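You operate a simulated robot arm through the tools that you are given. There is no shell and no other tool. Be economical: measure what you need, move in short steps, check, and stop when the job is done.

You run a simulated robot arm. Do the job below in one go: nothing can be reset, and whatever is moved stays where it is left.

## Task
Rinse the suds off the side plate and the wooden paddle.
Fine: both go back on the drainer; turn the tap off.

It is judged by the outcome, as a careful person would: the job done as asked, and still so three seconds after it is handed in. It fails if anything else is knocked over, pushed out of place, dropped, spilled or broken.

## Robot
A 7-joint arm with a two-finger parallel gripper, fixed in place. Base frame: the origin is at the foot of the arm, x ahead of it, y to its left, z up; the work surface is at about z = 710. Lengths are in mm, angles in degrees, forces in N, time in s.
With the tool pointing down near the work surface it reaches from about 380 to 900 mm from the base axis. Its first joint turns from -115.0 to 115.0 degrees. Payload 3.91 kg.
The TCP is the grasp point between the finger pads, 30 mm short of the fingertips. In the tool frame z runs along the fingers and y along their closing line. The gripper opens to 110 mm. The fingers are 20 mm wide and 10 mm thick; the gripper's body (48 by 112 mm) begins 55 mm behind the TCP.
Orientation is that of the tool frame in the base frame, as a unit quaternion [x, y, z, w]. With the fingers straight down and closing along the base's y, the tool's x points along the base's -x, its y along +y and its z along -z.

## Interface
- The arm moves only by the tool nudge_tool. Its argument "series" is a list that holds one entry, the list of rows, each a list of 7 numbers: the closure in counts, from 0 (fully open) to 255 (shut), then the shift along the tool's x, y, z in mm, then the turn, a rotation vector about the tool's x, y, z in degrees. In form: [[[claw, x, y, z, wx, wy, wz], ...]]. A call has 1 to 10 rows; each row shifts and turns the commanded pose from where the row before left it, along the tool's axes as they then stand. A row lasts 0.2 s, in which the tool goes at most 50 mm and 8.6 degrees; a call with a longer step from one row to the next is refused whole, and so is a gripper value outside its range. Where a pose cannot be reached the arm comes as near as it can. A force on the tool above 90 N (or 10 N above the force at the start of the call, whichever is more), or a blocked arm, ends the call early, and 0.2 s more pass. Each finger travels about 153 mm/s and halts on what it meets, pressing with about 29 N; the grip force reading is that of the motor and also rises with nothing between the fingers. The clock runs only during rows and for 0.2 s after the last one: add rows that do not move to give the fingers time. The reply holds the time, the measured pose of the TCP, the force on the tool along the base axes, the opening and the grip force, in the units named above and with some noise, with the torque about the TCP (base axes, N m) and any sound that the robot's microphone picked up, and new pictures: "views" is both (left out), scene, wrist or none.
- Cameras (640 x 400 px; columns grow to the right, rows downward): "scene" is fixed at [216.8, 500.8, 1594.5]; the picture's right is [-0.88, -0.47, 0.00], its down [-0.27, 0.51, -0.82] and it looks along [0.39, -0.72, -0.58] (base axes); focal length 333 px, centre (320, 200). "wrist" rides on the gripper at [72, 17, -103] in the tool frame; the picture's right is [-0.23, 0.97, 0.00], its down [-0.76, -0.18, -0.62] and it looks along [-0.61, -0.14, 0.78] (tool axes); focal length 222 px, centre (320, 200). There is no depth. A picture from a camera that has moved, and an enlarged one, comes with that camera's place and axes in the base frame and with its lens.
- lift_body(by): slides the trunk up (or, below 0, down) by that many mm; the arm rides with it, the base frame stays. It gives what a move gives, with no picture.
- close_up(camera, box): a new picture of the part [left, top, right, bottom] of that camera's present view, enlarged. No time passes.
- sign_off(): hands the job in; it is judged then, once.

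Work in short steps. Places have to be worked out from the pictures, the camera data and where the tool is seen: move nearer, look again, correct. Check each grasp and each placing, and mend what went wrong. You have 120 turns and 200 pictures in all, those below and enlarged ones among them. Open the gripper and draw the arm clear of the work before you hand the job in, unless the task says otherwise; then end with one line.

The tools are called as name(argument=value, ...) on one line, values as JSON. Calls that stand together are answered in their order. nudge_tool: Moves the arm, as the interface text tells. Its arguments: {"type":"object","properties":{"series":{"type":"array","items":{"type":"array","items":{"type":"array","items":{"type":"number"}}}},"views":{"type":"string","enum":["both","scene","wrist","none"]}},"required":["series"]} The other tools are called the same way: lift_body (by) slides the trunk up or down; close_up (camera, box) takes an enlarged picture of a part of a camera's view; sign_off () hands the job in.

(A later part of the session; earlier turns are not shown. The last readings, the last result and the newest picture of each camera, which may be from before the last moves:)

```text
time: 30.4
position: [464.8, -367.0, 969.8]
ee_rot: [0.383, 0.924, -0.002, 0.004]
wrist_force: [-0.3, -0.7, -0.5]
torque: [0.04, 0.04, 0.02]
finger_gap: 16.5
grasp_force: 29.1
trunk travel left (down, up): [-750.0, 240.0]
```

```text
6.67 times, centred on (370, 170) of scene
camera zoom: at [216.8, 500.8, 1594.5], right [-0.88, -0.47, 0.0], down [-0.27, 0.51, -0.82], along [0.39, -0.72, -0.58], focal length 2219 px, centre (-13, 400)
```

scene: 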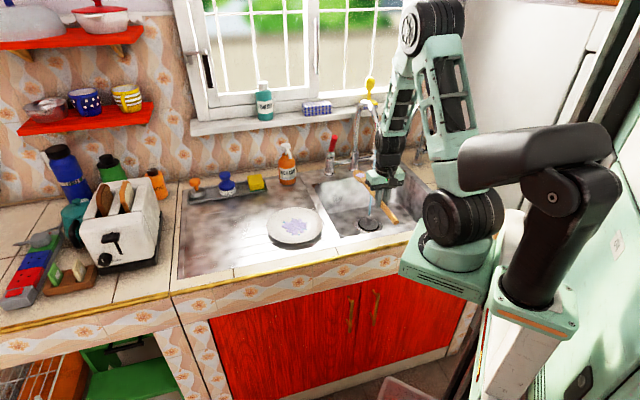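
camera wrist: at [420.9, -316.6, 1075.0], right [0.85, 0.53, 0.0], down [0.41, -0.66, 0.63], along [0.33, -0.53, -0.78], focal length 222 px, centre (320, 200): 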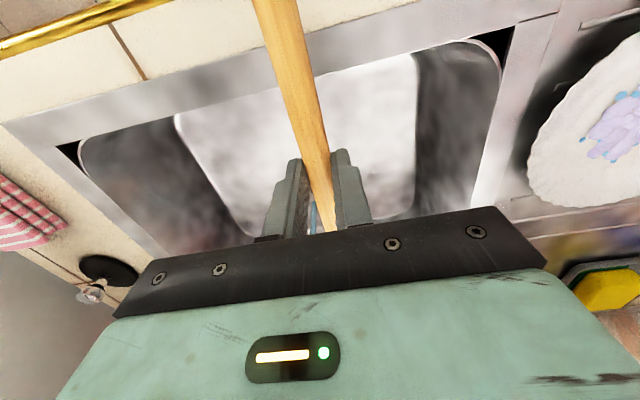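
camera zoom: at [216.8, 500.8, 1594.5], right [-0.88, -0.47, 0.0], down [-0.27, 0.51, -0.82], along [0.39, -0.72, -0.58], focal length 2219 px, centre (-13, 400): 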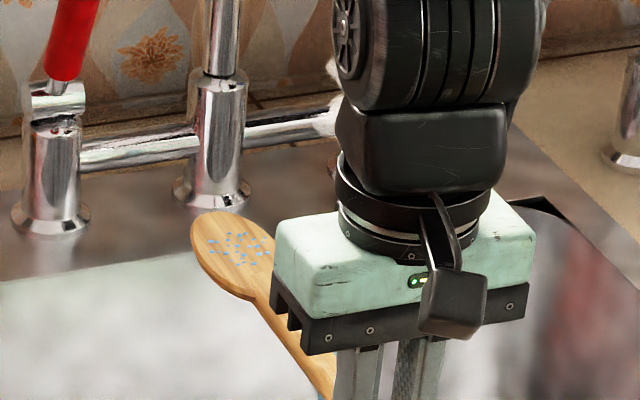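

The paddle head is clean, with only water drops on it. I'll carry it back over its old place.

nudge_tool(series=[[[255, 0, 10, 0, 0, 0, 0], [255, -2, 20, 0, 0, 0, 0], [255, -2, 28, 0, 0, 0, 0], [255, -2, 28, 0, 0, 0, 0], [255, -3, 28, 0, 0, 0, 0], [255, -3, 28, 0, 0, 0, 0], [255, -3, 28, 0, 0, 0, 0], [255, -3, 28, 0, 0, 0, 0], [255, -3, 28, 0, 0, 0, 0], [255, -3, 28, 0, 0, 0, 0]]], views="none")

nudge_tool(series=[[[255, -3, 28, 0, 0, 0, 0], [255, -3, 28, 0, 0, 0, 0], [255, -3, 28, 0, 0, 0, 0], [255, -3, 28, 0, 0, 0, 0], [255, -3, 28, 0, 0, 0, 0], [255, -2, 24, 0, 0, 0, 0], [255, 0, 14, 0, 0, 0, 0], [255, 0, 6, 10, 0, 0, 0], [255, 0, 0, 20, 0, 0, 0], [255, 0, 0, 15, 0, 0, 0]]], views="both")

```text
time: 32.6
position: [661.7, -206.6, 973.5]
ee_rot: [0.382, 0.924, -0.002, 0.004]
wrist_force: [-0.1, -0.8, -0.1]
torque: [0.05, 0.02, -0.01]
finger_gap: 16.5
grasp_force: 29.0
trunk travel left (down, up): [-750.0, 240.0]
```

```text
time: 34.8
position: [802.9, -86.2, 927.4]
ee_rot: [0.382, 0.924, -0.002, 0.004]
wrist_force: [0.2, -0.3, -0.7]
torque: [0.05, 0.02, 0.02]
finger_gap: 16.8
grasp_force: 28.4
trunk travel left (down, up): [-750.0, 240.0]
camera wrist: at [763.7, -21.2, 1029.3], right [0.85, 0.53, 0.0], down [0.41, -0.66, 0.63], along [0.33, -0.53, -0.78], focal length 222 px, centre (320, 200)
```

scene: 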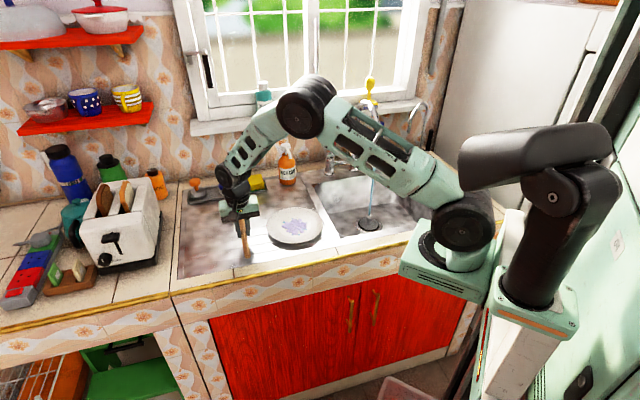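
wrist: 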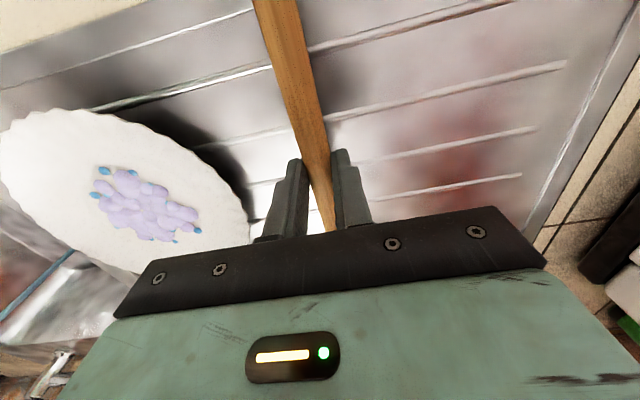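

Back over the original spot at z=927. I'll lower to about 902, check for contact, and then open gently.

nudge_tool(series=[[[255, 0, 0, 10, 0, 0, 0], [255, 0, 0, 8, 0, 0, 0], [255, 0, 0, 4, 0, 0, 0], [255, 0, 0, 3, 0, 0, 0], [255, 0, 0, 0, 0, 0, 0]]], views="none")

close_up(camera="scene", box=[200, 180, 290, 270])

```text
time: 36.0
position: [803.7, -87.2, 902.4]
ee_rot: [0.382, 0.924, -0.001, 0.004]
wrist_force: [-0.1, -0.7, -0.4]
torque: [0.05, 0.06, 0.0]
finger_gap: 16.6
grasp_force: 28.8
trunk travel left (down, up): [-750.0, 240.0]
```

```text
4.44 times, centred on (245, 225) of scene
camera zoom: at [216.8, 500.8, 1594.5], right [-0.88, -0.47, 0.0], down [-0.27, 0.51, -0.82], along [0.39, -0.72, -0.58], focal length 1479 px, centre (653, 89)
```

zoom: 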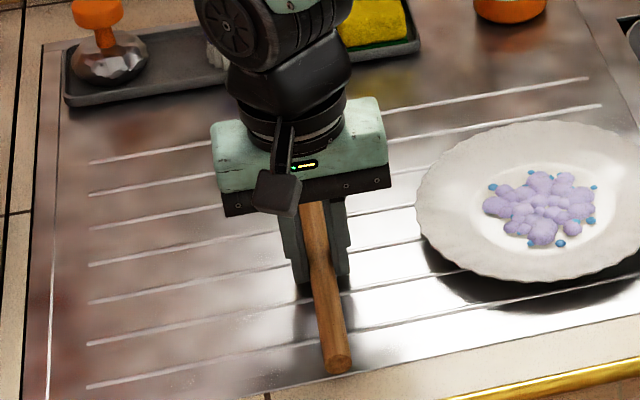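

It's nearly on the ribs. I'll lower 2 mm, open moderately, and rise.

nudge_tool(series=[[[255, 0, 0, 2, 0, 0, 0], [200, 0, 0, 0, 0, 0, 0], [140, 0, 0, 0, 0, 0, 0], [140, 0, 0, 0, 0, 0, 0], [140, 0, 0, -15, 0, 0, 0], [140, 0, 0, -35, 0, 0, 0], [140, 0, 0, -45, 0, 0, 0], [140, 20, -20, -40, 0, 0, 0], [140, 20, -20, -40, 0, 0, 0]]], views="both")

close_up(camera="scene", box=[200, 170, 300, 270])

```text
time: 38.0
position: [749.0, -90.1, 1073.4]
ee_rot: [0.383, 0.924, -0.002, 0.003]
wrist_force: [0.2, -0.3, -0.7]
torque: [-0.03, 0.03, 0.04]
finger_gap: 49.5
grasp_force: 0.0
trunk travel left (down, up): [-750.0, 240.0]
camera wrist: at [707.8, -24.4, 1175.4], right [0.85, 0.53, 0.0], down [0.41, -0.66, 0.63], along [0.33, -0.53, -0.78], focal length 222 px, centre (320, 200)
```

scene: 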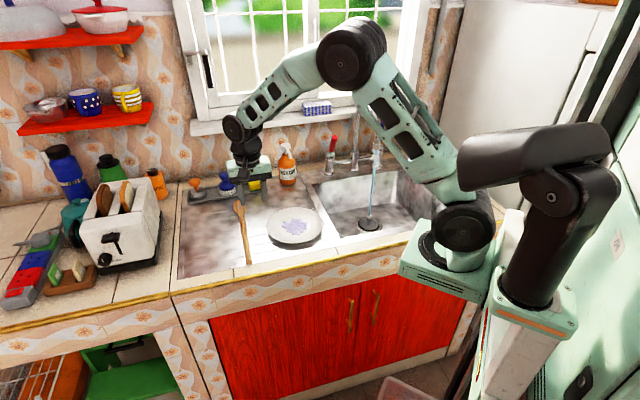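
wrist: 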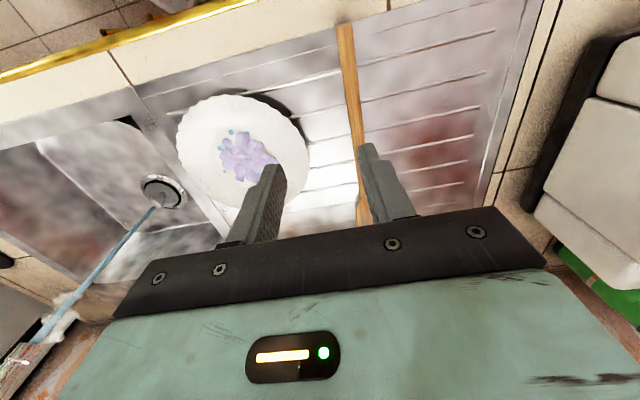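

```text
4.00 times, centred on (250, 220) of scene
camera zoom: at [216.8, 500.8, 1594.5], right [-0.88, -0.47, 0.0], down [-0.27, 0.51, -0.82], along [0.39, -0.72, -0.58], focal length 1331 px, centre (600, 120)
```

zoom: 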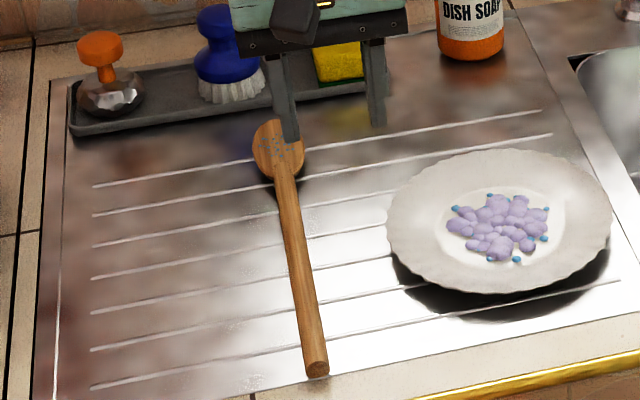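

The paddle is back on the drainer and clean. Next I'll move to the near side of the plate (centre about n=640, u=340) and rotate the tool so the fingers close in the vertical n-z plane.

nudge_tool(series=[[[0, 26, -31, 0, 0, 0, 0], [0, 26, -31, 0, 0, 0, 0], [0, 26, -31, 0, 0, 0, 0], [0, 26, -31, 0, 0, 0, 0], [0, 0, 0, 0, 0, 0, -8.4], [0, 0, 0, 0, 0, 0, -8.4], [0, 0, 0, 0, 0, 0, -8.4], [0, 0, 0, 0, 0, 0, -8.4], [0, 0, 0, 0, 0, 0, -8.4], [0, 0, 0, 0, 0, 0, -8.4]]], views="none")

nudge_tool(series=[[[0, 0, 0, 0, 0, 0, -8.4], [0, 0, 0, 0, 0, 0, -8.4], [0, 0, 0, 0, 0, 0, -8.4], [0, 0, 0, 0, 0, 0, -8.4], [0, 0, 0, 0, 0, 0, -6], [0, 0, 0, 0, 8.4, 0, 0], [0, 0, 0, 0, 8.4, 0, 0], [0, 0, 0, 0, 8.4, 0, 0], [0, 0, 0, 0, 8.4, 0, 0], [0, 0, 0, 0, 8.4, 0, 0]]], views="both")

```text
time: 40.2
position: [587.0, -100.1, 1073.6]
ee_rot: [-0.049, 0.999, -0.003, 0.003]
wrist_force: [0.5, 0.7, 0.4]
torque: [-0.01, 0.0, 0.02]
finger_gap: 110.1
grasp_force: 0.1
trunk travel left (down, up): [-750.0, 240.0]
```

```text
time: 42.4
position: [586.5, -100.3, 1075.1]
ee_rot: [-0.357, 0.86, -0.336, 0.139]
wrist_force: [0.2, -0.1, -0.3]
torque: [0.02, 0.02, 0.03]
finger_gap: 110.0
grasp_force: 0.0
trunk travel left (down, up): [-750.0, 240.0]
camera wrist: at [476.8, -92.6, 1138.8], right [-0.35, 0.67, -0.66], down [0.33, 0.74, 0.58], along [0.88, -0.02, -0.48], focal length 222 px, centre (320, 200)
```

scene: 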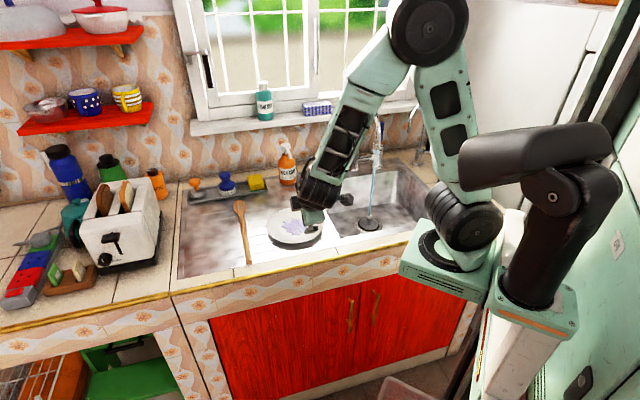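
wrist: 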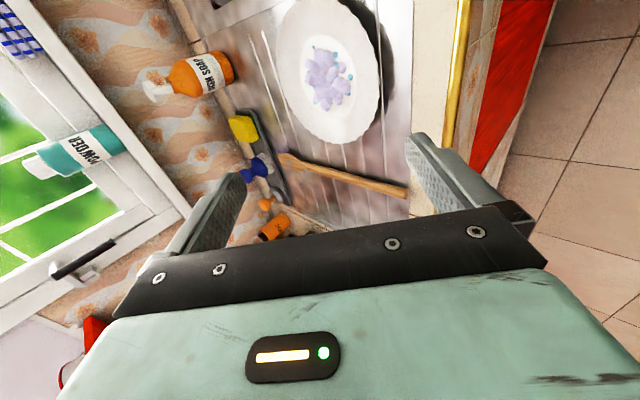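

The tool now pitches forward at about 43°, with the fingers closing in the n-z plane. I'll pitch further to about 60° and descend near the plate's front rim to judge its height.

nudge_tool(series=[[[100, 0, 0, 0, 8.4, 0, 0], [130, 0, 0, 0, 8.4, 0, 0], [150, 0, 42, 17, 0, 0, 0], [150, 0, 42, 17, 0, 0, 0], [150, 0, 40, 15, 0, 0, 0]]], views="both")

close_up(camera="scene", box=[250, 180, 350, 280])

```text
time: 43.6
position: [571.1, -85.9, 941.3]
ee_rot: [-0.333, 0.803, -0.457, 0.19]
wrist_force: [-0.1, -0.1, -0.4]
torque: [0.01, -0.01, -0.01]
finger_gap: 44.9
grasp_force: 0.0
trunk travel left (down, up): [-750.0, 240.0]
camera wrist: at [450.2, -67.3, 979.5], right [-0.19, 0.51, -0.84], down [0.22, 0.85, 0.47], along [0.96, -0.1, -0.28], focal length 222 px, centre (320, 200)
```

scene: 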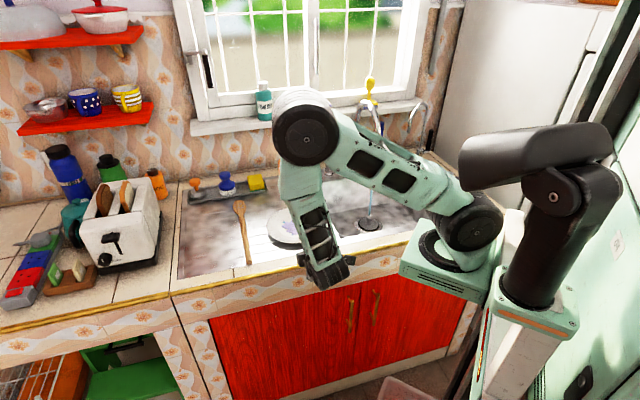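
wrist: 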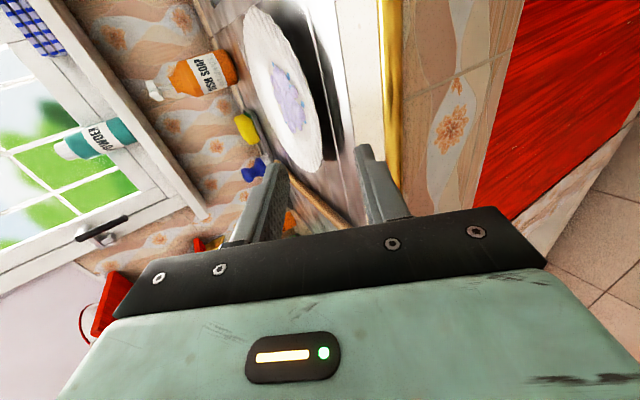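

```text
4.00 times, centred on (300, 230) of scene
camera zoom: at [216.8, 500.8, 1594.5], right [-0.88, -0.47, 0.0], down [-0.27, 0.51, -0.82], along [0.39, -0.72, -0.58], focal length 1331 px, centre (400, 80)
```

zoom: 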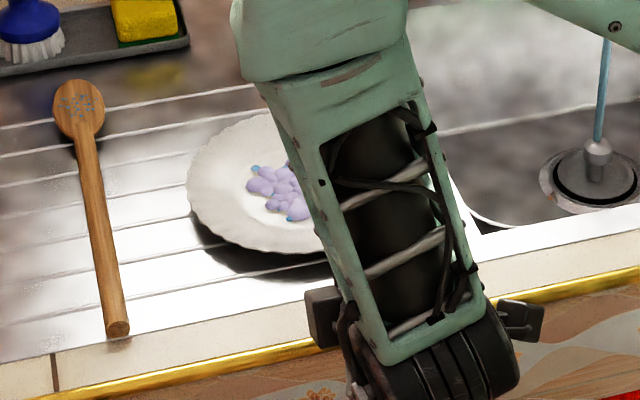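

close_up(camera="wrist", box=[220, 0, 460, 240])

```text
1.67 times, centred on (340, 120) of wrist
camera zoom: at [450.2, -67.3, 979.5], right [-0.19, 0.51, -0.84], down [0.22, 0.85, 0.47], along [0.96, -0.1, -0.28], focal length 370 px, centre (287, 333)
```

zoom: 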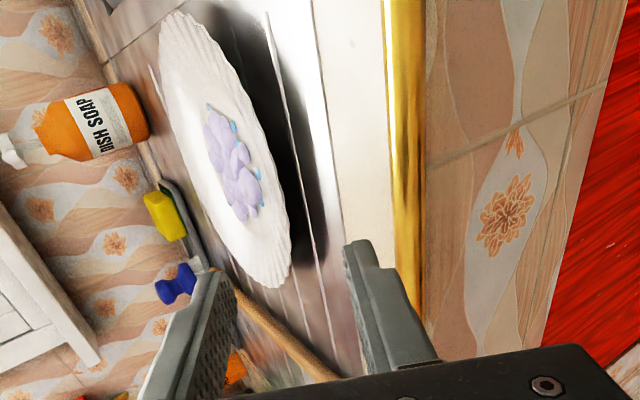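

The two views put the rim's near edge at n≈552, z≈889, about 20 mm above the drainer. It's almost straight ahead along the tool axis. I'll narrow the gap to about 22 mm and advance halfway.

nudge_tool(series=[[[190, 4, -2.7, 15, 0, 0, 0], [204, 0, 0, 15, 0, 0, 0], [204, 0, 0, 12, 0, 0, 0], [204, 0, 0, 6, 0, 0, 0]]], views="none")

close_up(camera="wrist", box=[240, 40, 420, 220])

close_up(camera="scene", box=[250, 190, 350, 290])

```text
time: 44.6
position: [600.4, -118.4, 919.7]
ee_rot: [-0.332, 0.803, -0.457, 0.189]
wrist_force: [0.3, -0.4, 0.2]
torque: [0.01, -0.04, 0.0]
finger_gap: 21.9
grasp_force: 0.1
trunk travel left (down, up): [-750.0, 240.0]
```

```text
2.22 times, centred on (330, 130) of wrist
camera zoom: at [479.6, -99.9, 958.4], right [-0.19, 0.51, -0.84], down [0.22, 0.85, 0.47], along [0.96, -0.1, -0.28], focal length 494 px, centre (298, 356)
```

zoom: 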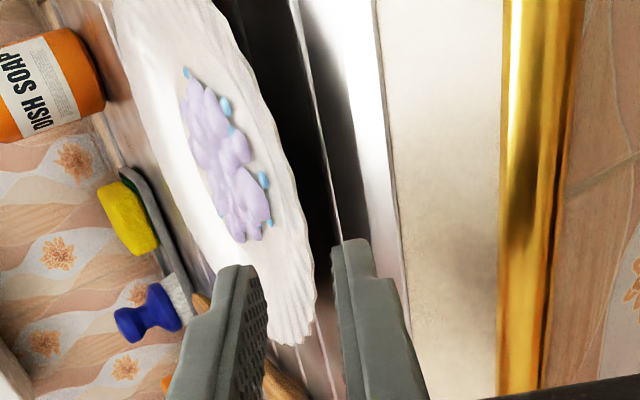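

```text
4.00 times, centred on (300, 240) of scene
camera zoom: at [216.8, 500.8, 1594.5], right [-0.88, -0.47, 0.0], down [-0.27, 0.51, -0.82], along [0.39, -0.72, -0.58], focal length 1331 px, centre (400, 40)
```

zoom: 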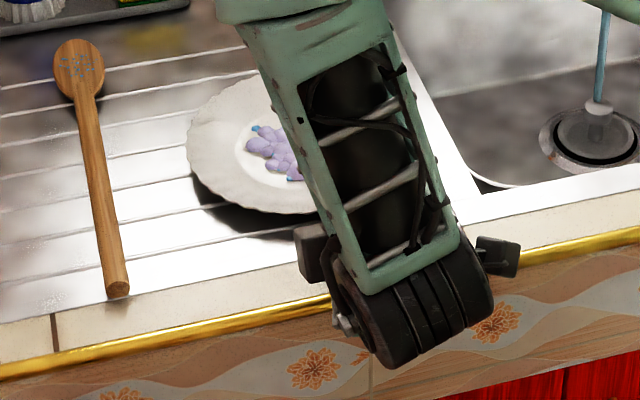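

The rim lines up between the two fingers. I'll advance in small steps.

nudge_tool(series=[[[204, 0, 0, 8, 0, 0, 0], [204, 0, 0, 7, 0, 0, 0], [204, 0, 0, 5, 0, 0, 0], [204, 0, 0, 0, 0, 0, 0]]], views="none")

close_up(camera="wrist", box=[240, 60, 400, 220])

```text
time: 45.6
position: [611.5, -129.7, 910.8]
ee_rot: [-0.333, 0.803, -0.457, 0.189]
wrist_force: [0.0, 0.1, -0.1]
torque: [0.01, 0.01, -0.02]
finger_gap: 21.9
grasp_force: 0.0
trunk travel left (down, up): [-750.0, 240.0]
```

```text
2.50 times, centred on (320, 140) of wrist
camera zoom: at [490.9, -112.4, 948.5], right [-0.19, 0.51, -0.84], down [0.22, 0.85, 0.47], along [0.96, -0.1, -0.28], focal length 555 px, centre (320, 350)
```

zoom: 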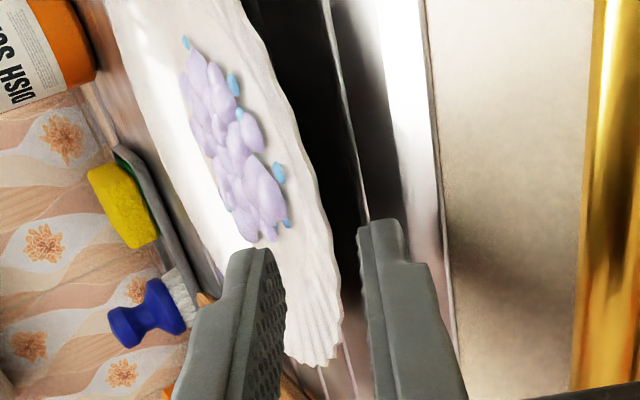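

The rim is between the fingers with no contact force. I'll advance another 11 mm.

nudge_tool(series=[[[204, 0, 0, 5, 0, 0, 0], [204, 0, 0, 4, 0, 0, 0], [204, 0, 0, 3, 0, 0, 0], [204, 0, 0, 0, 0, 0, 0]]], views="none")

close_up(camera="wrist", box=[240, 60, 400, 220])

```text
time: 46.6
position: [617.7, -136.7, 904.5]
ee_rot: [-0.334, 0.803, -0.457, 0.19]
wrist_force: [-0.2, -0.2, 0.4]
torque: [0.0, 0.01, 0.02]
finger_gap: 21.9
grasp_force: 0.1
trunk travel left (down, up): [-750.0, 240.0]
```

```text
2.50 times, centred on (320, 140) of wrist
camera zoom: at [497.8, -119.2, 942.1], right [-0.19, 0.51, -0.84], down [0.22, 0.85, 0.47], along [0.96, -0.1, -0.28], focal length 555 px, centre (320, 350)
```

zoom: 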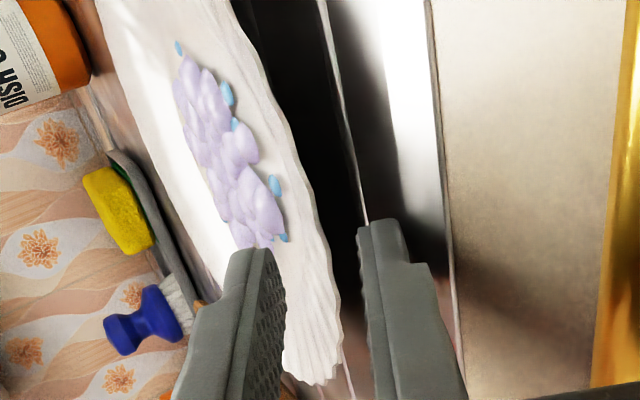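

Still free of contact, with about 6 mm of overlap. I'll go 5 mm deeper and close gently.

nudge_tool(series=[[[204, 0, -1, 3, 0, 0, 0], [204, 0, -1, 3, 0, 0, 0], [215, 0, 0, 0, 0, 0, 0], [225, 0, 0, 0, 0, 0, 0], [235, 0, 0, 0, 0, 0, 0], [255, 0, 0, 0, 0, 0, 0], [255, 0, 0, 0, 0, 0, 0]]], views="none")

close_up(camera="wrist", box=[240, 60, 400, 220])

close_up(camera="scene", box=[250, 190, 350, 290])

```text
time: 48.2
position: [623.4, -142.0, 902.9]
ee_rot: [-0.334, 0.802, -0.457, 0.19]
wrist_force: [0.5, -0.2, 1.0]
torque: [0.0, 0.02, -0.01]
finger_gap: 0.0
grasp_force: 29.0
trunk travel left (down, up): [-750.0, 240.0]
```

```text
2.50 times, centred on (320, 140) of wrist
camera zoom: at [502.0, -123.5, 940.9], right [-0.19, 0.51, -0.84], down [0.22, 0.85, 0.47], along [0.96, -0.1, -0.28], focal length 555 px, centre (320, 350)
```

zoom: 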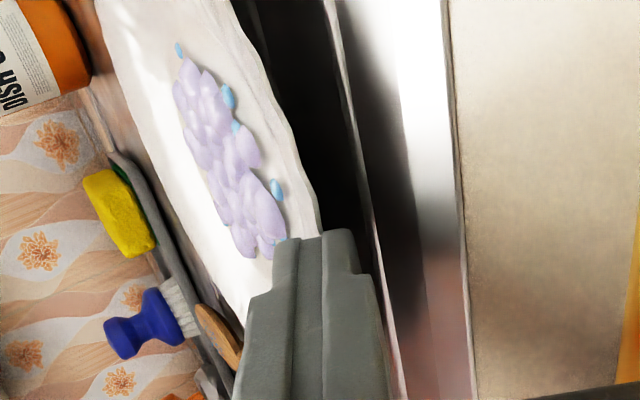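

```text
4.00 times, centred on (300, 240) of scene
camera zoom: at [216.8, 500.8, 1594.5], right [-0.88, -0.47, 0.0], down [-0.27, 0.51, -0.82], along [0.39, -0.72, -0.58], focal length 1331 px, centre (400, 40)
```

zoom: 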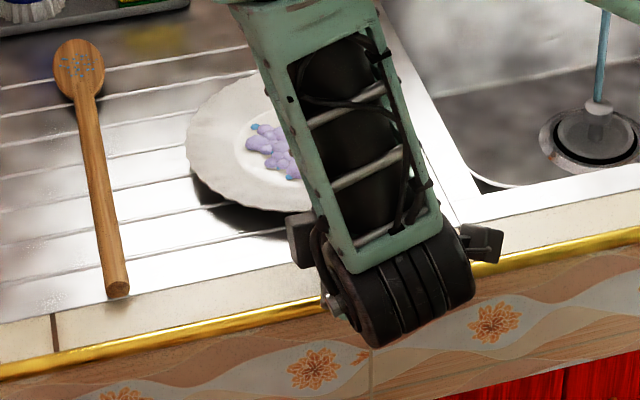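

The gap reads 0, so the fingers pinched off the very edge of the rim. The plate itself hasn't moved. I need a flatter, deeper approach, so I'll back off, open, pitch to about 72° and re-align.

nudge_tool(series=[[[255, 0, 0, -15, 0, 0, 0], [240, 0, 0, -15, 0, 0, 0], [213, 0, 0, 0, 6.4, 0, 0], [213, 0, 0, 0, 6.4, 0, 0], [213, 0, 6, 1, 0, 0, 0], [213, 0, 5, 1, 0, 0, 0], [213, 0, 0, 0, 0, 0, 0]]], views="wrist")

close_up(camera="wrist", box=[240, 60, 400, 220])

```text
time: 49.8
position: [602.3, -124.2, 906.8]
ee_rot: [-0.311, 0.746, -0.543, 0.226]
wrist_force: [0.2, -0.1, 0.1]
torque: [-0.02, 0.02, 0.05]
finger_gap: 18.2
grasp_force: 0.0
trunk travel left (down, up): [-750.0, 240.0]
camera wrist: at [476.4, -101.2, 922.8], right [-0.05, 0.37, -0.93], down [0.16, 0.92, 0.36], along [0.99, -0.13, -0.11], focal length 222 px, centre (320, 200)
```

wrist: 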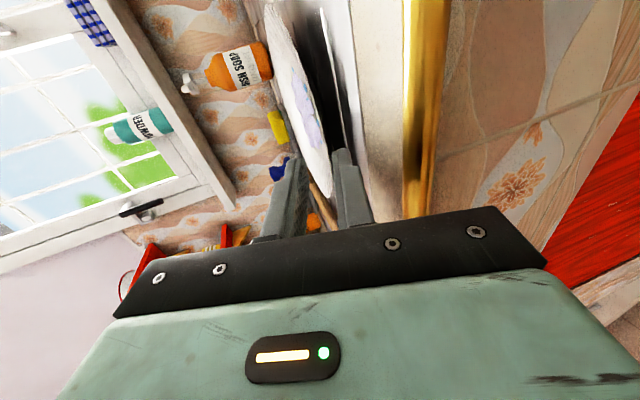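

```text
2.50 times, centred on (320, 140) of wrist
camera zoom: at [476.4, -101.2, 922.8], right [-0.05, 0.37, -0.93], down [0.16, 0.92, 0.36], along [0.99, -0.13, -0.11], focal length 555 px, centre (320, 350)
```

zoom: 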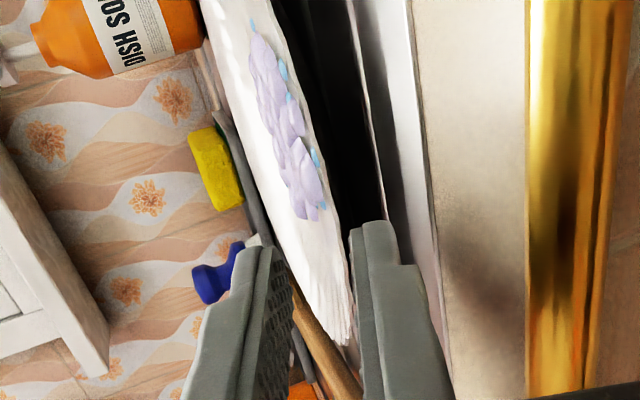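

The rim edge agrees with z≈887, just above the lower finger's pad line. I'll advance 25 mm in small steps.

nudge_tool(series=[[[213, 0, 0, 8, 0, 0, 0], [213, 0, 0, 7, 0, 0, 0], [213, 0, 0, 5, 0, 0, 0], [213, 0, 0, 5, 0, 0, 0], [213, 0, 0, 0, 0, 0, 0]]], views="none")

close_up(camera="wrist", box=[256, 100, 384, 228])

close_up(camera="scene", box=[250, 190, 350, 290])

```text
time: 51.0
position: [619.1, -139.5, 900.1]
ee_rot: [-0.309, 0.747, -0.544, 0.225]
wrist_force: [0.0, -0.7, -0.1]
torque: [-0.01, 0.0, 0.02]
finger_gap: 18.2
grasp_force: 0.2
trunk travel left (down, up): [-750.0, 240.0]
```

```text
3.12 times, centred on (320, 164) of wrist
camera zoom: at [494.9, -116.4, 914.6], right [-0.05, 0.37, -0.93], down [0.16, 0.92, 0.36], along [0.99, -0.13, -0.11], focal length 694 px, centre (320, 312)
```

zoom: 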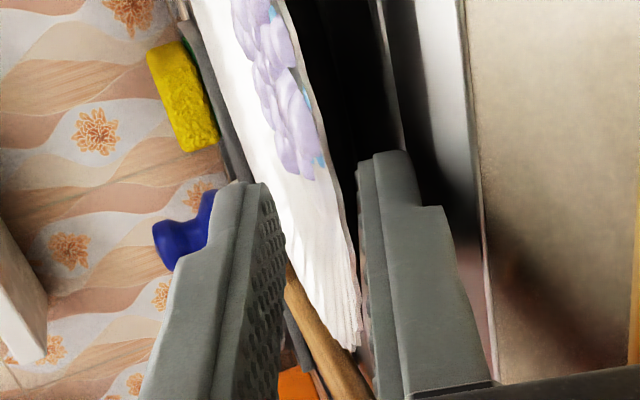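

```text
4.00 times, centred on (300, 240) of scene
camera zoom: at [216.8, 500.8, 1594.5], right [-0.88, -0.47, 0.0], down [-0.27, 0.51, -0.82], along [0.39, -0.72, -0.58], focal length 1331 px, centre (400, 40)
```

zoom: 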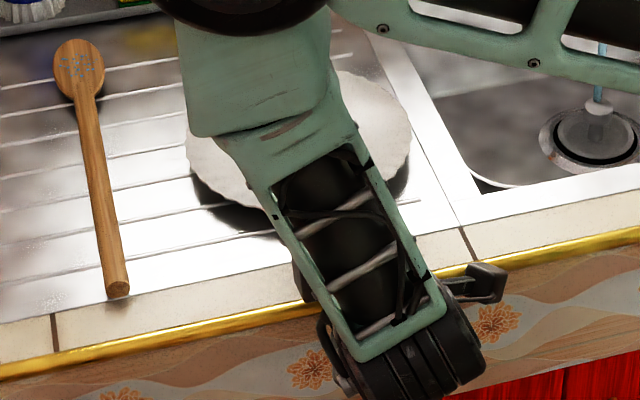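

Alignment is good and there's no contact. I'll advance 12 mm more.

nudge_tool(series=[[[213, 0, 0, 4, 0, 0, 0], [213, 0, 0, 4, 0, 0, 0], [213, 0, -0.5, 4, 0, 0, 0], [213, 0, 0, 0, 0, 0, 0]]], views="none")

close_up(camera="wrist", box=[256, 100, 384, 228])

```text
time: 52.0
position: [627.1, -146.0, 896.3]
ee_rot: [-0.31, 0.747, -0.544, 0.225]
wrist_force: [-6.0, 7.1, 7.2]
torque: [0.06, -0.01, 0.02]
finger_gap: 16.1
grasp_force: 0.1
trunk travel left (down, up): [-750.0, 240.0]
```

```text
3.12 times, centred on (320, 164) of wrist
camera zoom: at [502.4, -123.7, 912.0], right [-0.05, 0.37, -0.93], down [0.16, 0.92, 0.36], along [0.99, -0.13, -0.1], focal length 694 px, centre (320, 312)
```

zoom: 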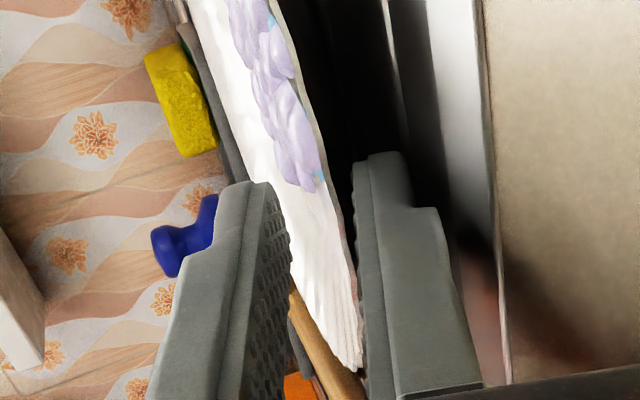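

Light contact of about 10 N, the lower fingertip on a rib, with the rim now well inside the fingers. I'll close.

nudge_tool(series=[[[220, 0, 0, -1, 0, 0, 0], [228, 0, 0, 0, 0, 0, 0], [235, 0, 0, 0, 0, 0, 0], [245, 0, 0, 0, 0, 0, 0], [255, 0, 0, 0, 0, 0, 0], [255, 0, 0, 0, 0, 0, 0]]], views="none")

close_up(camera="wrist", box=[240, 60, 400, 220])

```text
time: 53.4
position: [627.0, -146.1, 896.8]
ee_rot: [-0.309, 0.747, -0.544, 0.225]
wrist_force: [1.0, -1.7, -0.1]
torque: [-0.01, 0.0, -0.08]
finger_gap: 4.5
grasp_force: 29.1
trunk travel left (down, up): [-750.0, 240.0]
```

```text
2.50 times, centred on (320, 140) of wrist
camera zoom: at [501.8, -124.1, 912.5], right [-0.05, 0.37, -0.93], down [0.16, 0.92, 0.36], along [0.99, -0.13, -0.11], focal length 555 px, centre (320, 350)
```

zoom: 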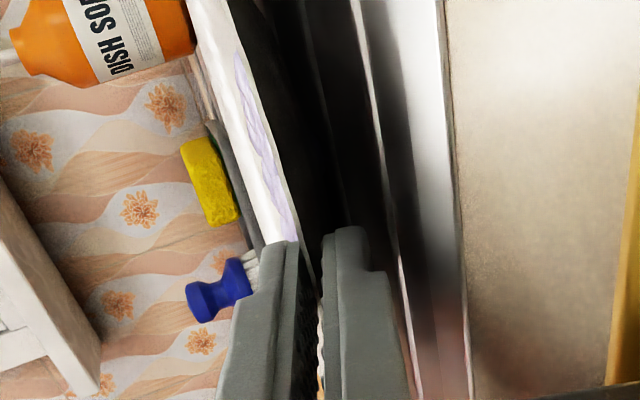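

The rim is gripped, with a gap of 4.5. I'll lift straight up slowly and check.

nudge_tool(series=[[[255, 0, -2.8, -0.9, 0, 0, 0], [255, 0, -2.8, -0.9, 0, 0, 0], [255, 0, -3.8, -1.2, 0, 0, 0], [255, 0, -4.8, -1.5, 0, 0, 0], [255, 0, -4.8, -1.5, 0, 0, 0], [255, 0, -4.8, -1.5, 0, 0, 0], [255, 0, -4.8, -1.5, 0, 0, 0], [255, 0, -4.8, -1.5, 0, 0, 0]]], views="scene")

close_up(camera="scene", box=[240, 180, 350, 290])

close_up(camera="wrist", box=[220, 0, 460, 240])

```text
time: 55.2
position: [627.1, -146.3, 930.5]
ee_rot: [-0.311, 0.747, -0.543, 0.226]
wrist_force: [-0.1, -0.4, -2.4]
torque: [0.25, 0.15, -0.11]
finger_gap: 4.2
grasp_force: 29.2
trunk travel left (down, up): [-750.0, 240.0]
```

scene: 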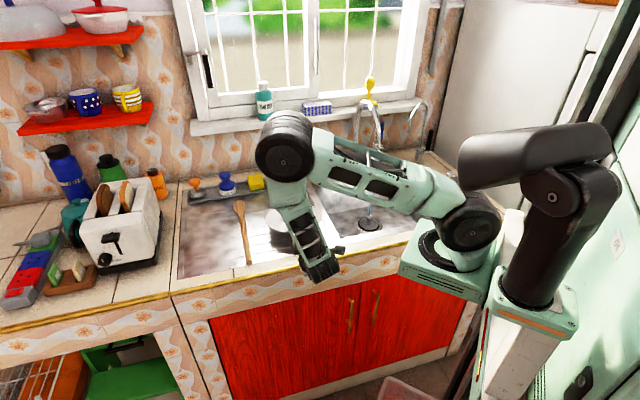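

```text
3.64 times, centred on (295, 235) of scene
camera zoom: at [216.8, 500.8, 1594.5], right [-0.88, -0.47, 0.0], down [-0.27, 0.51, -0.82], along [0.39, -0.72, -0.58], focal length 1210 px, centre (411, 73)
```

zoom: 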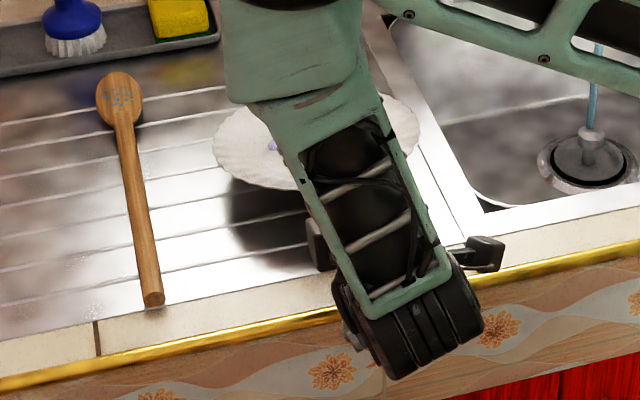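

```text
1.67 times, centred on (340, 120) of wrist
camera zoom: at [503.0, -124.4, 945.9], right [-0.05, 0.37, -0.93], down [0.16, 0.92, 0.36], along [0.99, -0.13, -0.11], focal length 370 px, centre (287, 333)
```

zoom: 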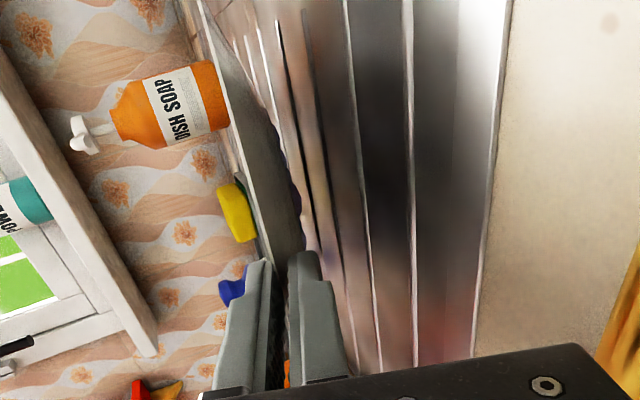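

The plate is lifted. The wrist view seems to show its underside with a hint of purple, so I'll zoom in.

close_up(camera="wrist", box=[290, 20, 370, 170])

close_up(camera="scene", box=[290, 190, 340, 240])

```text
2.67 times, centred on (330, 95) of wrist
camera zoom: at [503.0, -124.4, 945.9], right [-0.05, 0.37, -0.93], down [0.16, 0.92, 0.36], along [0.99, -0.13, -0.11], focal length 592 px, centre (293, 480)
```

zoom: 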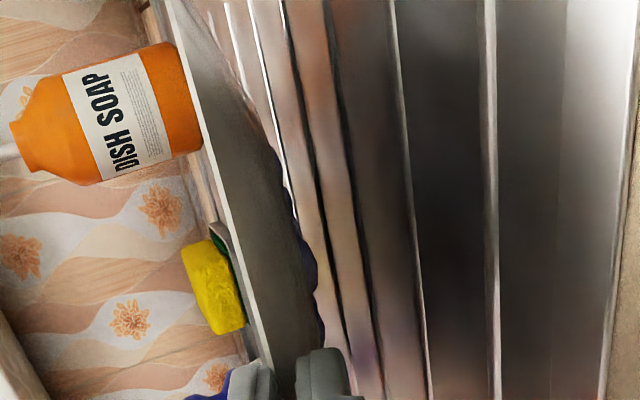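

```text
8.00 times, centred on (315, 215) of scene
camera zoom: at [216.8, 500.8, 1594.5], right [-0.88, -0.47, 0.0], down [-0.27, 0.51, -0.82], along [0.39, -0.72, -0.58], focal length 2663 px, centre (360, 80)
```

zoom: 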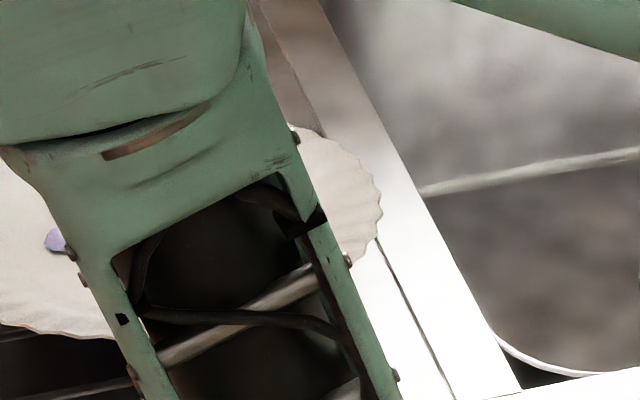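

The plate has suds underneath too: purple bumps below it and their reflection on the drainer. The paddle may have them as well, so I'll check that later. Now I'll lift higher and pitch the plate slightly downward.

nudge_tool(series=[[[255, 0, -6.7, -2.2, 0, 0, 0], [255, 0, -8.6, -2.8, 0, 0, 0], [255, 0, -8.6, -2.8, 0, 0, 0], [255, 0, -8.6, -2.8, 0, 0, 0], [255, 0, -8.6, -2.8, 0, 0, 0], [255, 0, -6.7, -2.2, 0, 0, 0], [255, 0, 0, 0, -5, 0, 0], [255, 0, 0, 0, -7, 0, 0], [255, 0, 0, 0, -7, 0, 0], [255, 0, 0, 0, -6, 0, 0]]], views="both")

```text
time: 57.4
position: [626.7, -146.7, 982.7]
ee_rot: [-0.352, 0.847, -0.368, 0.154]
wrist_force: [-0.3, 0.4, -1.4]
torque: [-0.06, 0.08, -0.06]
finger_gap: 4.5
grasp_force: 28.6
trunk travel left (down, up): [-750.0, 240.0]
camera wrist: at [514.2, -136.2, 1040.6], right [-0.31, 0.63, -0.71], down [0.3, 0.78, 0.56], along [0.9, -0.04, -0.43], focal length 222 px, centre (320, 200)
```

scene: 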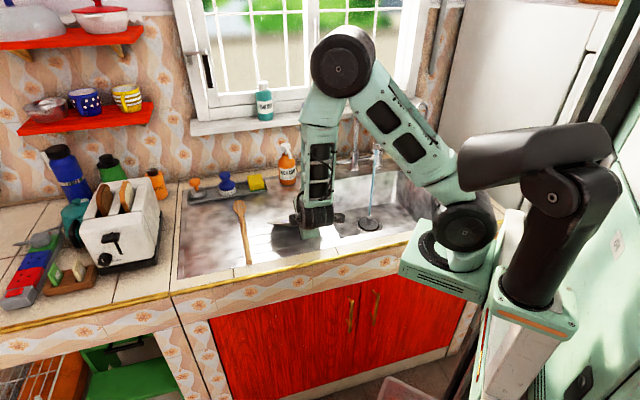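
wrist: 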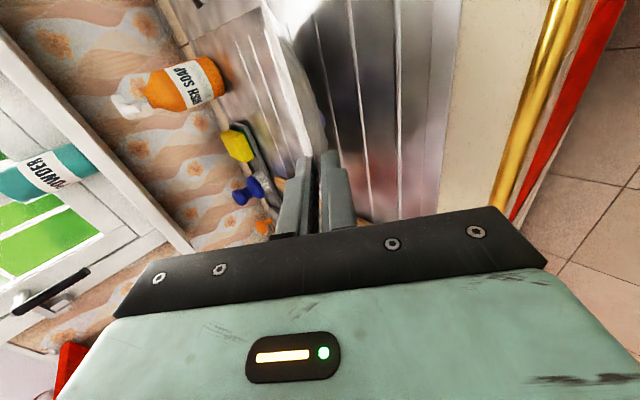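

I'll zoom in to check how the plate is sitting in the grip.

close_up(camera="wrist", box=[220, 0, 420, 200])

close_up(camera="scene", box=[250, 170, 350, 270])

```text
2.00 times, centred on (320, 100) of wrist
camera zoom: at [514.2, -136.2, 1040.6], right [-0.31, 0.63, -0.71], down [0.3, 0.78, 0.56], along [0.9, -0.04, -0.43], focal length 444 px, centre (320, 400)
```

zoom: 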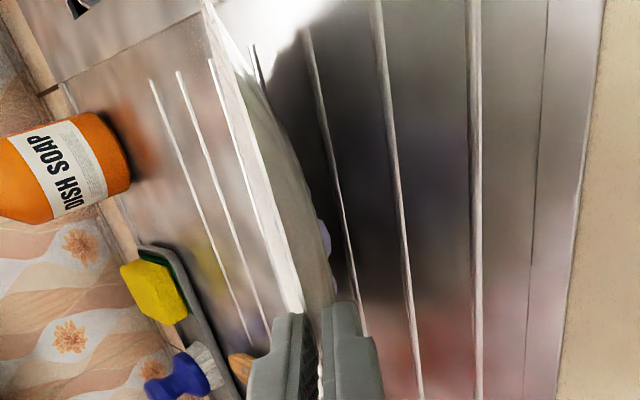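

```text
4.00 times, centred on (300, 220) of scene
camera zoom: at [216.8, 500.8, 1594.5], right [-0.88, -0.47, 0.0], down [-0.27, 0.51, -0.82], along [0.39, -0.72, -0.58], focal length 1331 px, centre (400, 120)
```

zoom: 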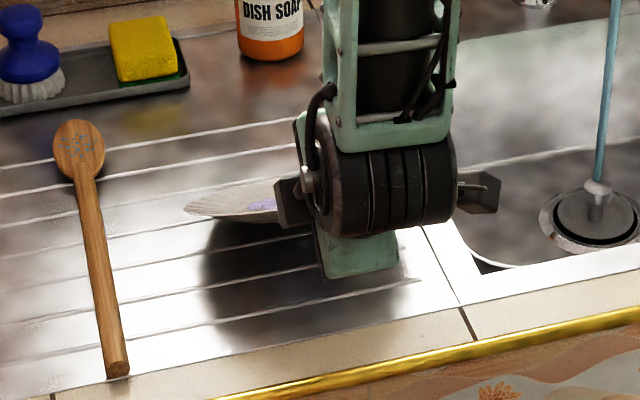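

The plate is held firmly, sloping about 28° down at its far side. I'll carry it toward the stream and stop short to check.

nudge_tool(series=[[[255, 8, -3, 2, 0, 0, 0], [255, 16, -6, 5, 0, 0, 0], [255, 24, -8, 7, 0, 0, 0], [255, 26, -9, 8, 0, 0, 0], [255, 26, -9, 8, 0, 0, 0], [255, 26, -9, 8, 0, 0, 0], [255, 26, -9, 8, 0, 0, 0], [255, 26, -9, 8, 0, 0, 0], [255, 22, -8, 7, 0, 0, 0], [255, 14, -6, 5, 0, 0, 0]]], views="both")

close_up(camera="scene", box=[290, 130, 400, 240])

```text
time: 59.6
position: [567.7, -370.9, 987.8]
ee_rot: [-0.35, 0.847, -0.369, 0.153]
wrist_force: [-1.3, -0.2, -2.4]
torque: [0.02, 0.15, -0.24]
finger_gap: 4.4
grasp_force: 28.8
out of reach, approached as far as the arm can: row 4, 5, 6, 7
trunk travel left (down, up): [-750.0, 240.0]
camera wrist: at [454.7, -360.4, 1045.8], right [-0.31, 0.63, -0.71], down [0.3, 0.78, 0.55], along [0.9, -0.04, -0.43], focal length 222 px, centre (320, 200)
```

scene: 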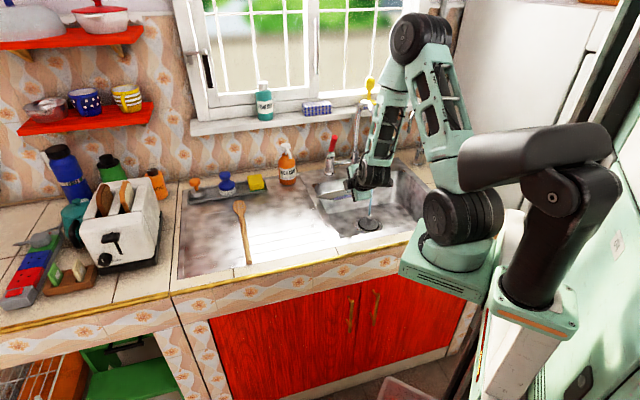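
wrist: 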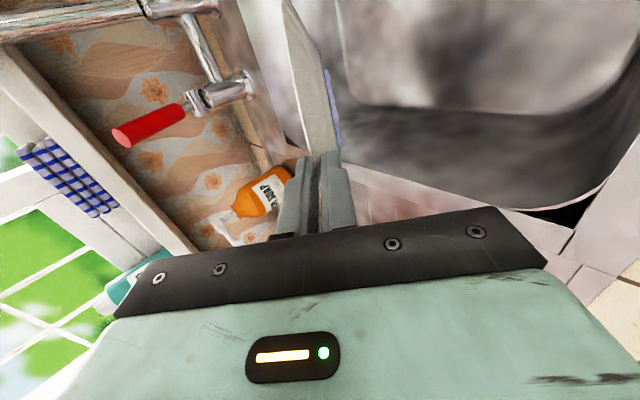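

```text
3.64 times, centred on (345, 185) of scene
camera zoom: at [216.8, 500.8, 1594.5], right [-0.88, -0.47, 0.0], down [-0.27, 0.51, -0.82], along [0.39, -0.72, -0.58], focal length 1210 px, centre (229, 254)
```

zoom: 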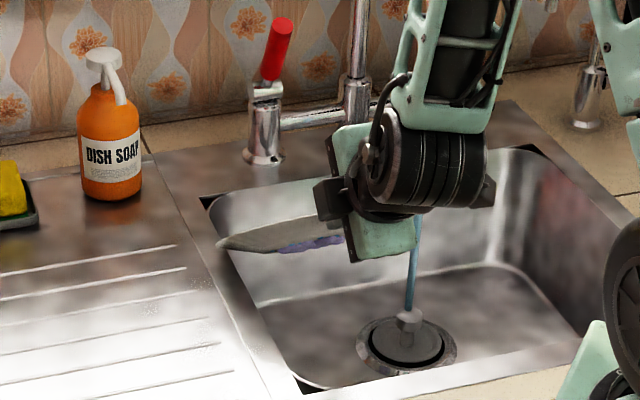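

It arrived with a good grip. The slope is steeper than I want, so I'll flatten it by 15° here before going under the stream.

nudge_tool(series=[[[255, 0, 0, 0, 5, 0, 0], [255, 0, 0, 0, 5, 0, 0], [255, 0, 0, 0, 5, 0, 0], [255, 0, 0, 0, 0, 0, 0]]], views="none")

close_up(camera="scene", box=[290, 130, 400, 240])

close_up(camera="wrist", box=[220, 0, 460, 200])

```text
time: 60.6
position: [580.6, -379.2, 984.5]
ee_rot: [-0.329, 0.791, -0.477, 0.198]
wrist_force: [0.1, -0.6, 0.2]
torque: [0.05, -0.02, -0.01]
finger_gap: 0.0
grasp_force: 29.4
out of reach, approached as far as the arm can: row 1, 2, 3
trunk travel left (down, up): [-750.0, 240.0]
```

```text
3.64 times, centred on (345, 185) of scene
camera zoom: at [216.8, 500.8, 1594.5], right [-0.88, -0.47, 0.0], down [-0.27, 0.51, -0.82], along [0.39, -0.72, -0.58], focal length 1210 px, centre (229, 254)
```

zoom: 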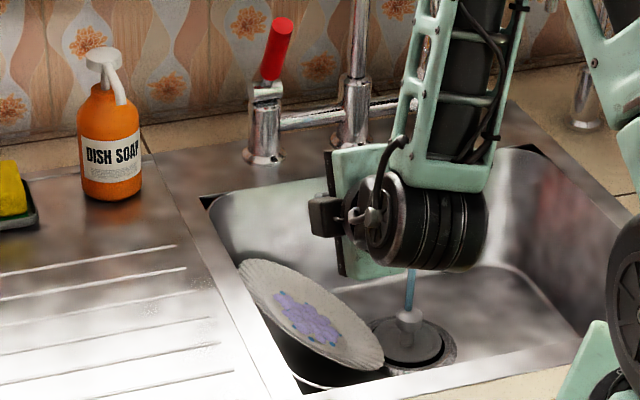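

```text
2.00 times, centred on (340, 100) of wrist
camera zoom: at [458.2, -359.5, 1018.2], right [-0.16, 0.48, -0.86], down [0.21, 0.87, 0.45], along [0.97, -0.11, -0.24], focal length 444 px, centre (280, 400)
```

zoom: 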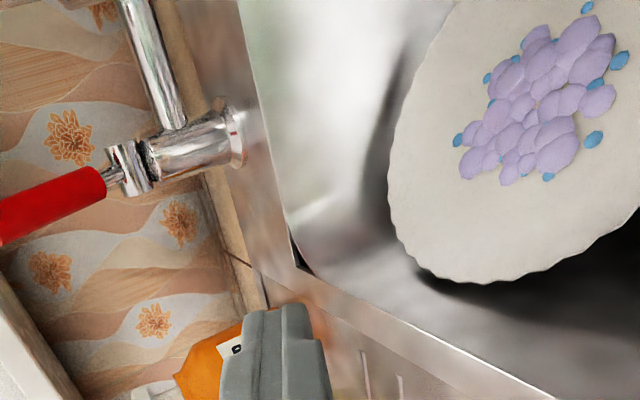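

The arm hit a joint limit during that turn and the plate slipped out. It now leans in the sink, whole, with its suds side up. I'll back off and look from above to plan a re-grasp.

nudge_tool(series=[[[200, 0, -12, -40, 0, 0, 0], [100, 0, -12, -40, 0, 0, 0], [0, 0, -12, -40, 0, 0, 0], [0, 0, -12, -40, 0, 0, 0], [0, 0, 0, 0, -8.5, 0, 0], [0, 0, 0, 0, -8.5, 0, 0], [0, 0, 0, 0, -8.5, 0, 0], [0, 0, 0, 0, -8.5, 0, 0], [0, 0, 0, 0, -8.5, 0, 0]]], views="both")

```text
time: 62.6
position: [612.9, -345.6, 1084.0]
ee_rot: [-0.38, 0.909, -0.158, 0.065]
wrist_force: [-0.2, 0.8, -0.3]
torque: [-0.06, -0.01, -0.01]
finger_gap: 110.1
grasp_force: 0.1
out of reach, approached as far as the arm can: row 1, 2, 3, 4
trunk travel left (down, up): [-750.0, 240.0]
camera wrist: at [525.6, -362.0, 1176.1], right [-0.49, 0.81, -0.33], down [0.51, 0.57, 0.65], along [0.71, 0.15, -0.69], focal length 222 px, centre (320, 200)
```

scene: 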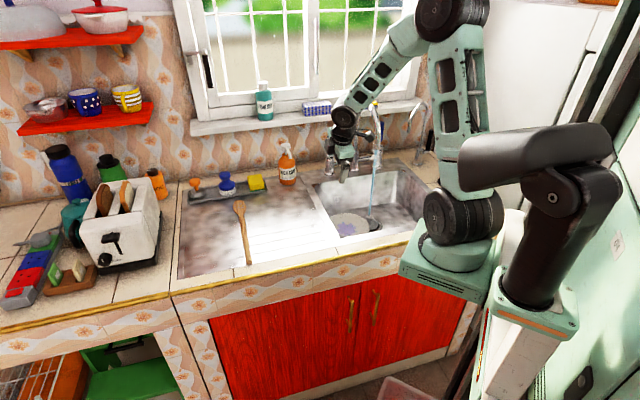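
wrist: 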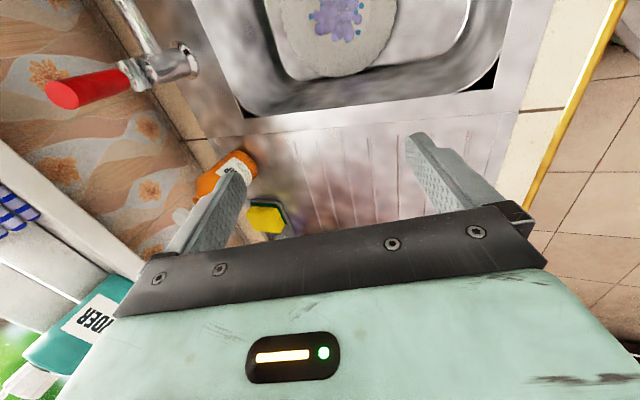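

I'll zoom in on the plate in the sink from the scene camera and the wrist camera.

close_up(camera="scene", box=[300, 155, 430, 255])

close_up(camera="wrist", box=[220, 0, 500, 120])

```text
4.00 times, centred on (365, 205) of scene
camera zoom: at [216.8, 500.8, 1594.5], right [-0.88, -0.47, 0.0], down [-0.27, 0.51, -0.82], along [0.39, -0.72, -0.58], focal length 1331 px, centre (140, 180)
```

zoom: 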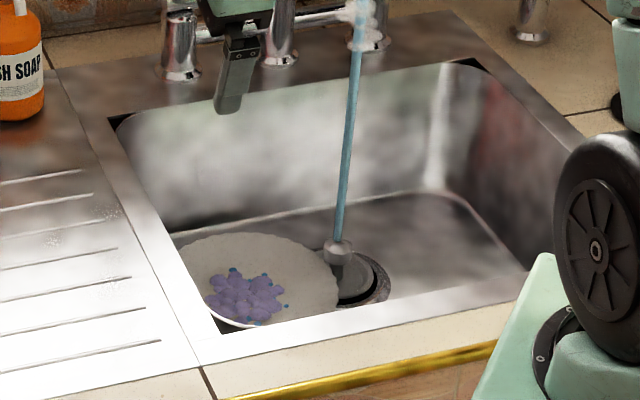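

```text
2.29 times, centred on (360, 60) of wrist
camera zoom: at [525.6, -362.0, 1176.1], right [-0.49, 0.81, -0.33], down [0.51, 0.57, 0.65], along [0.71, 0.15, -0.69], focal length 508 px, centre (229, 520)
```

zoom: 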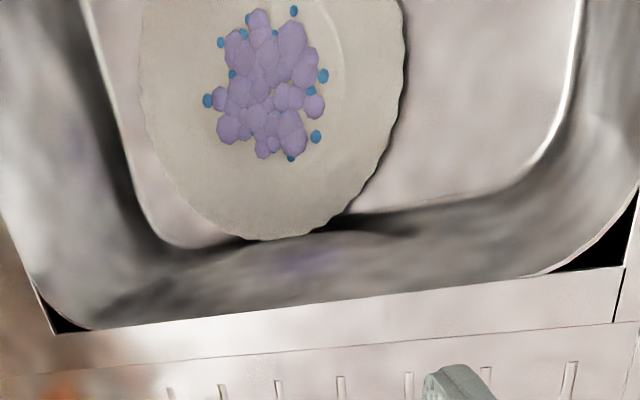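

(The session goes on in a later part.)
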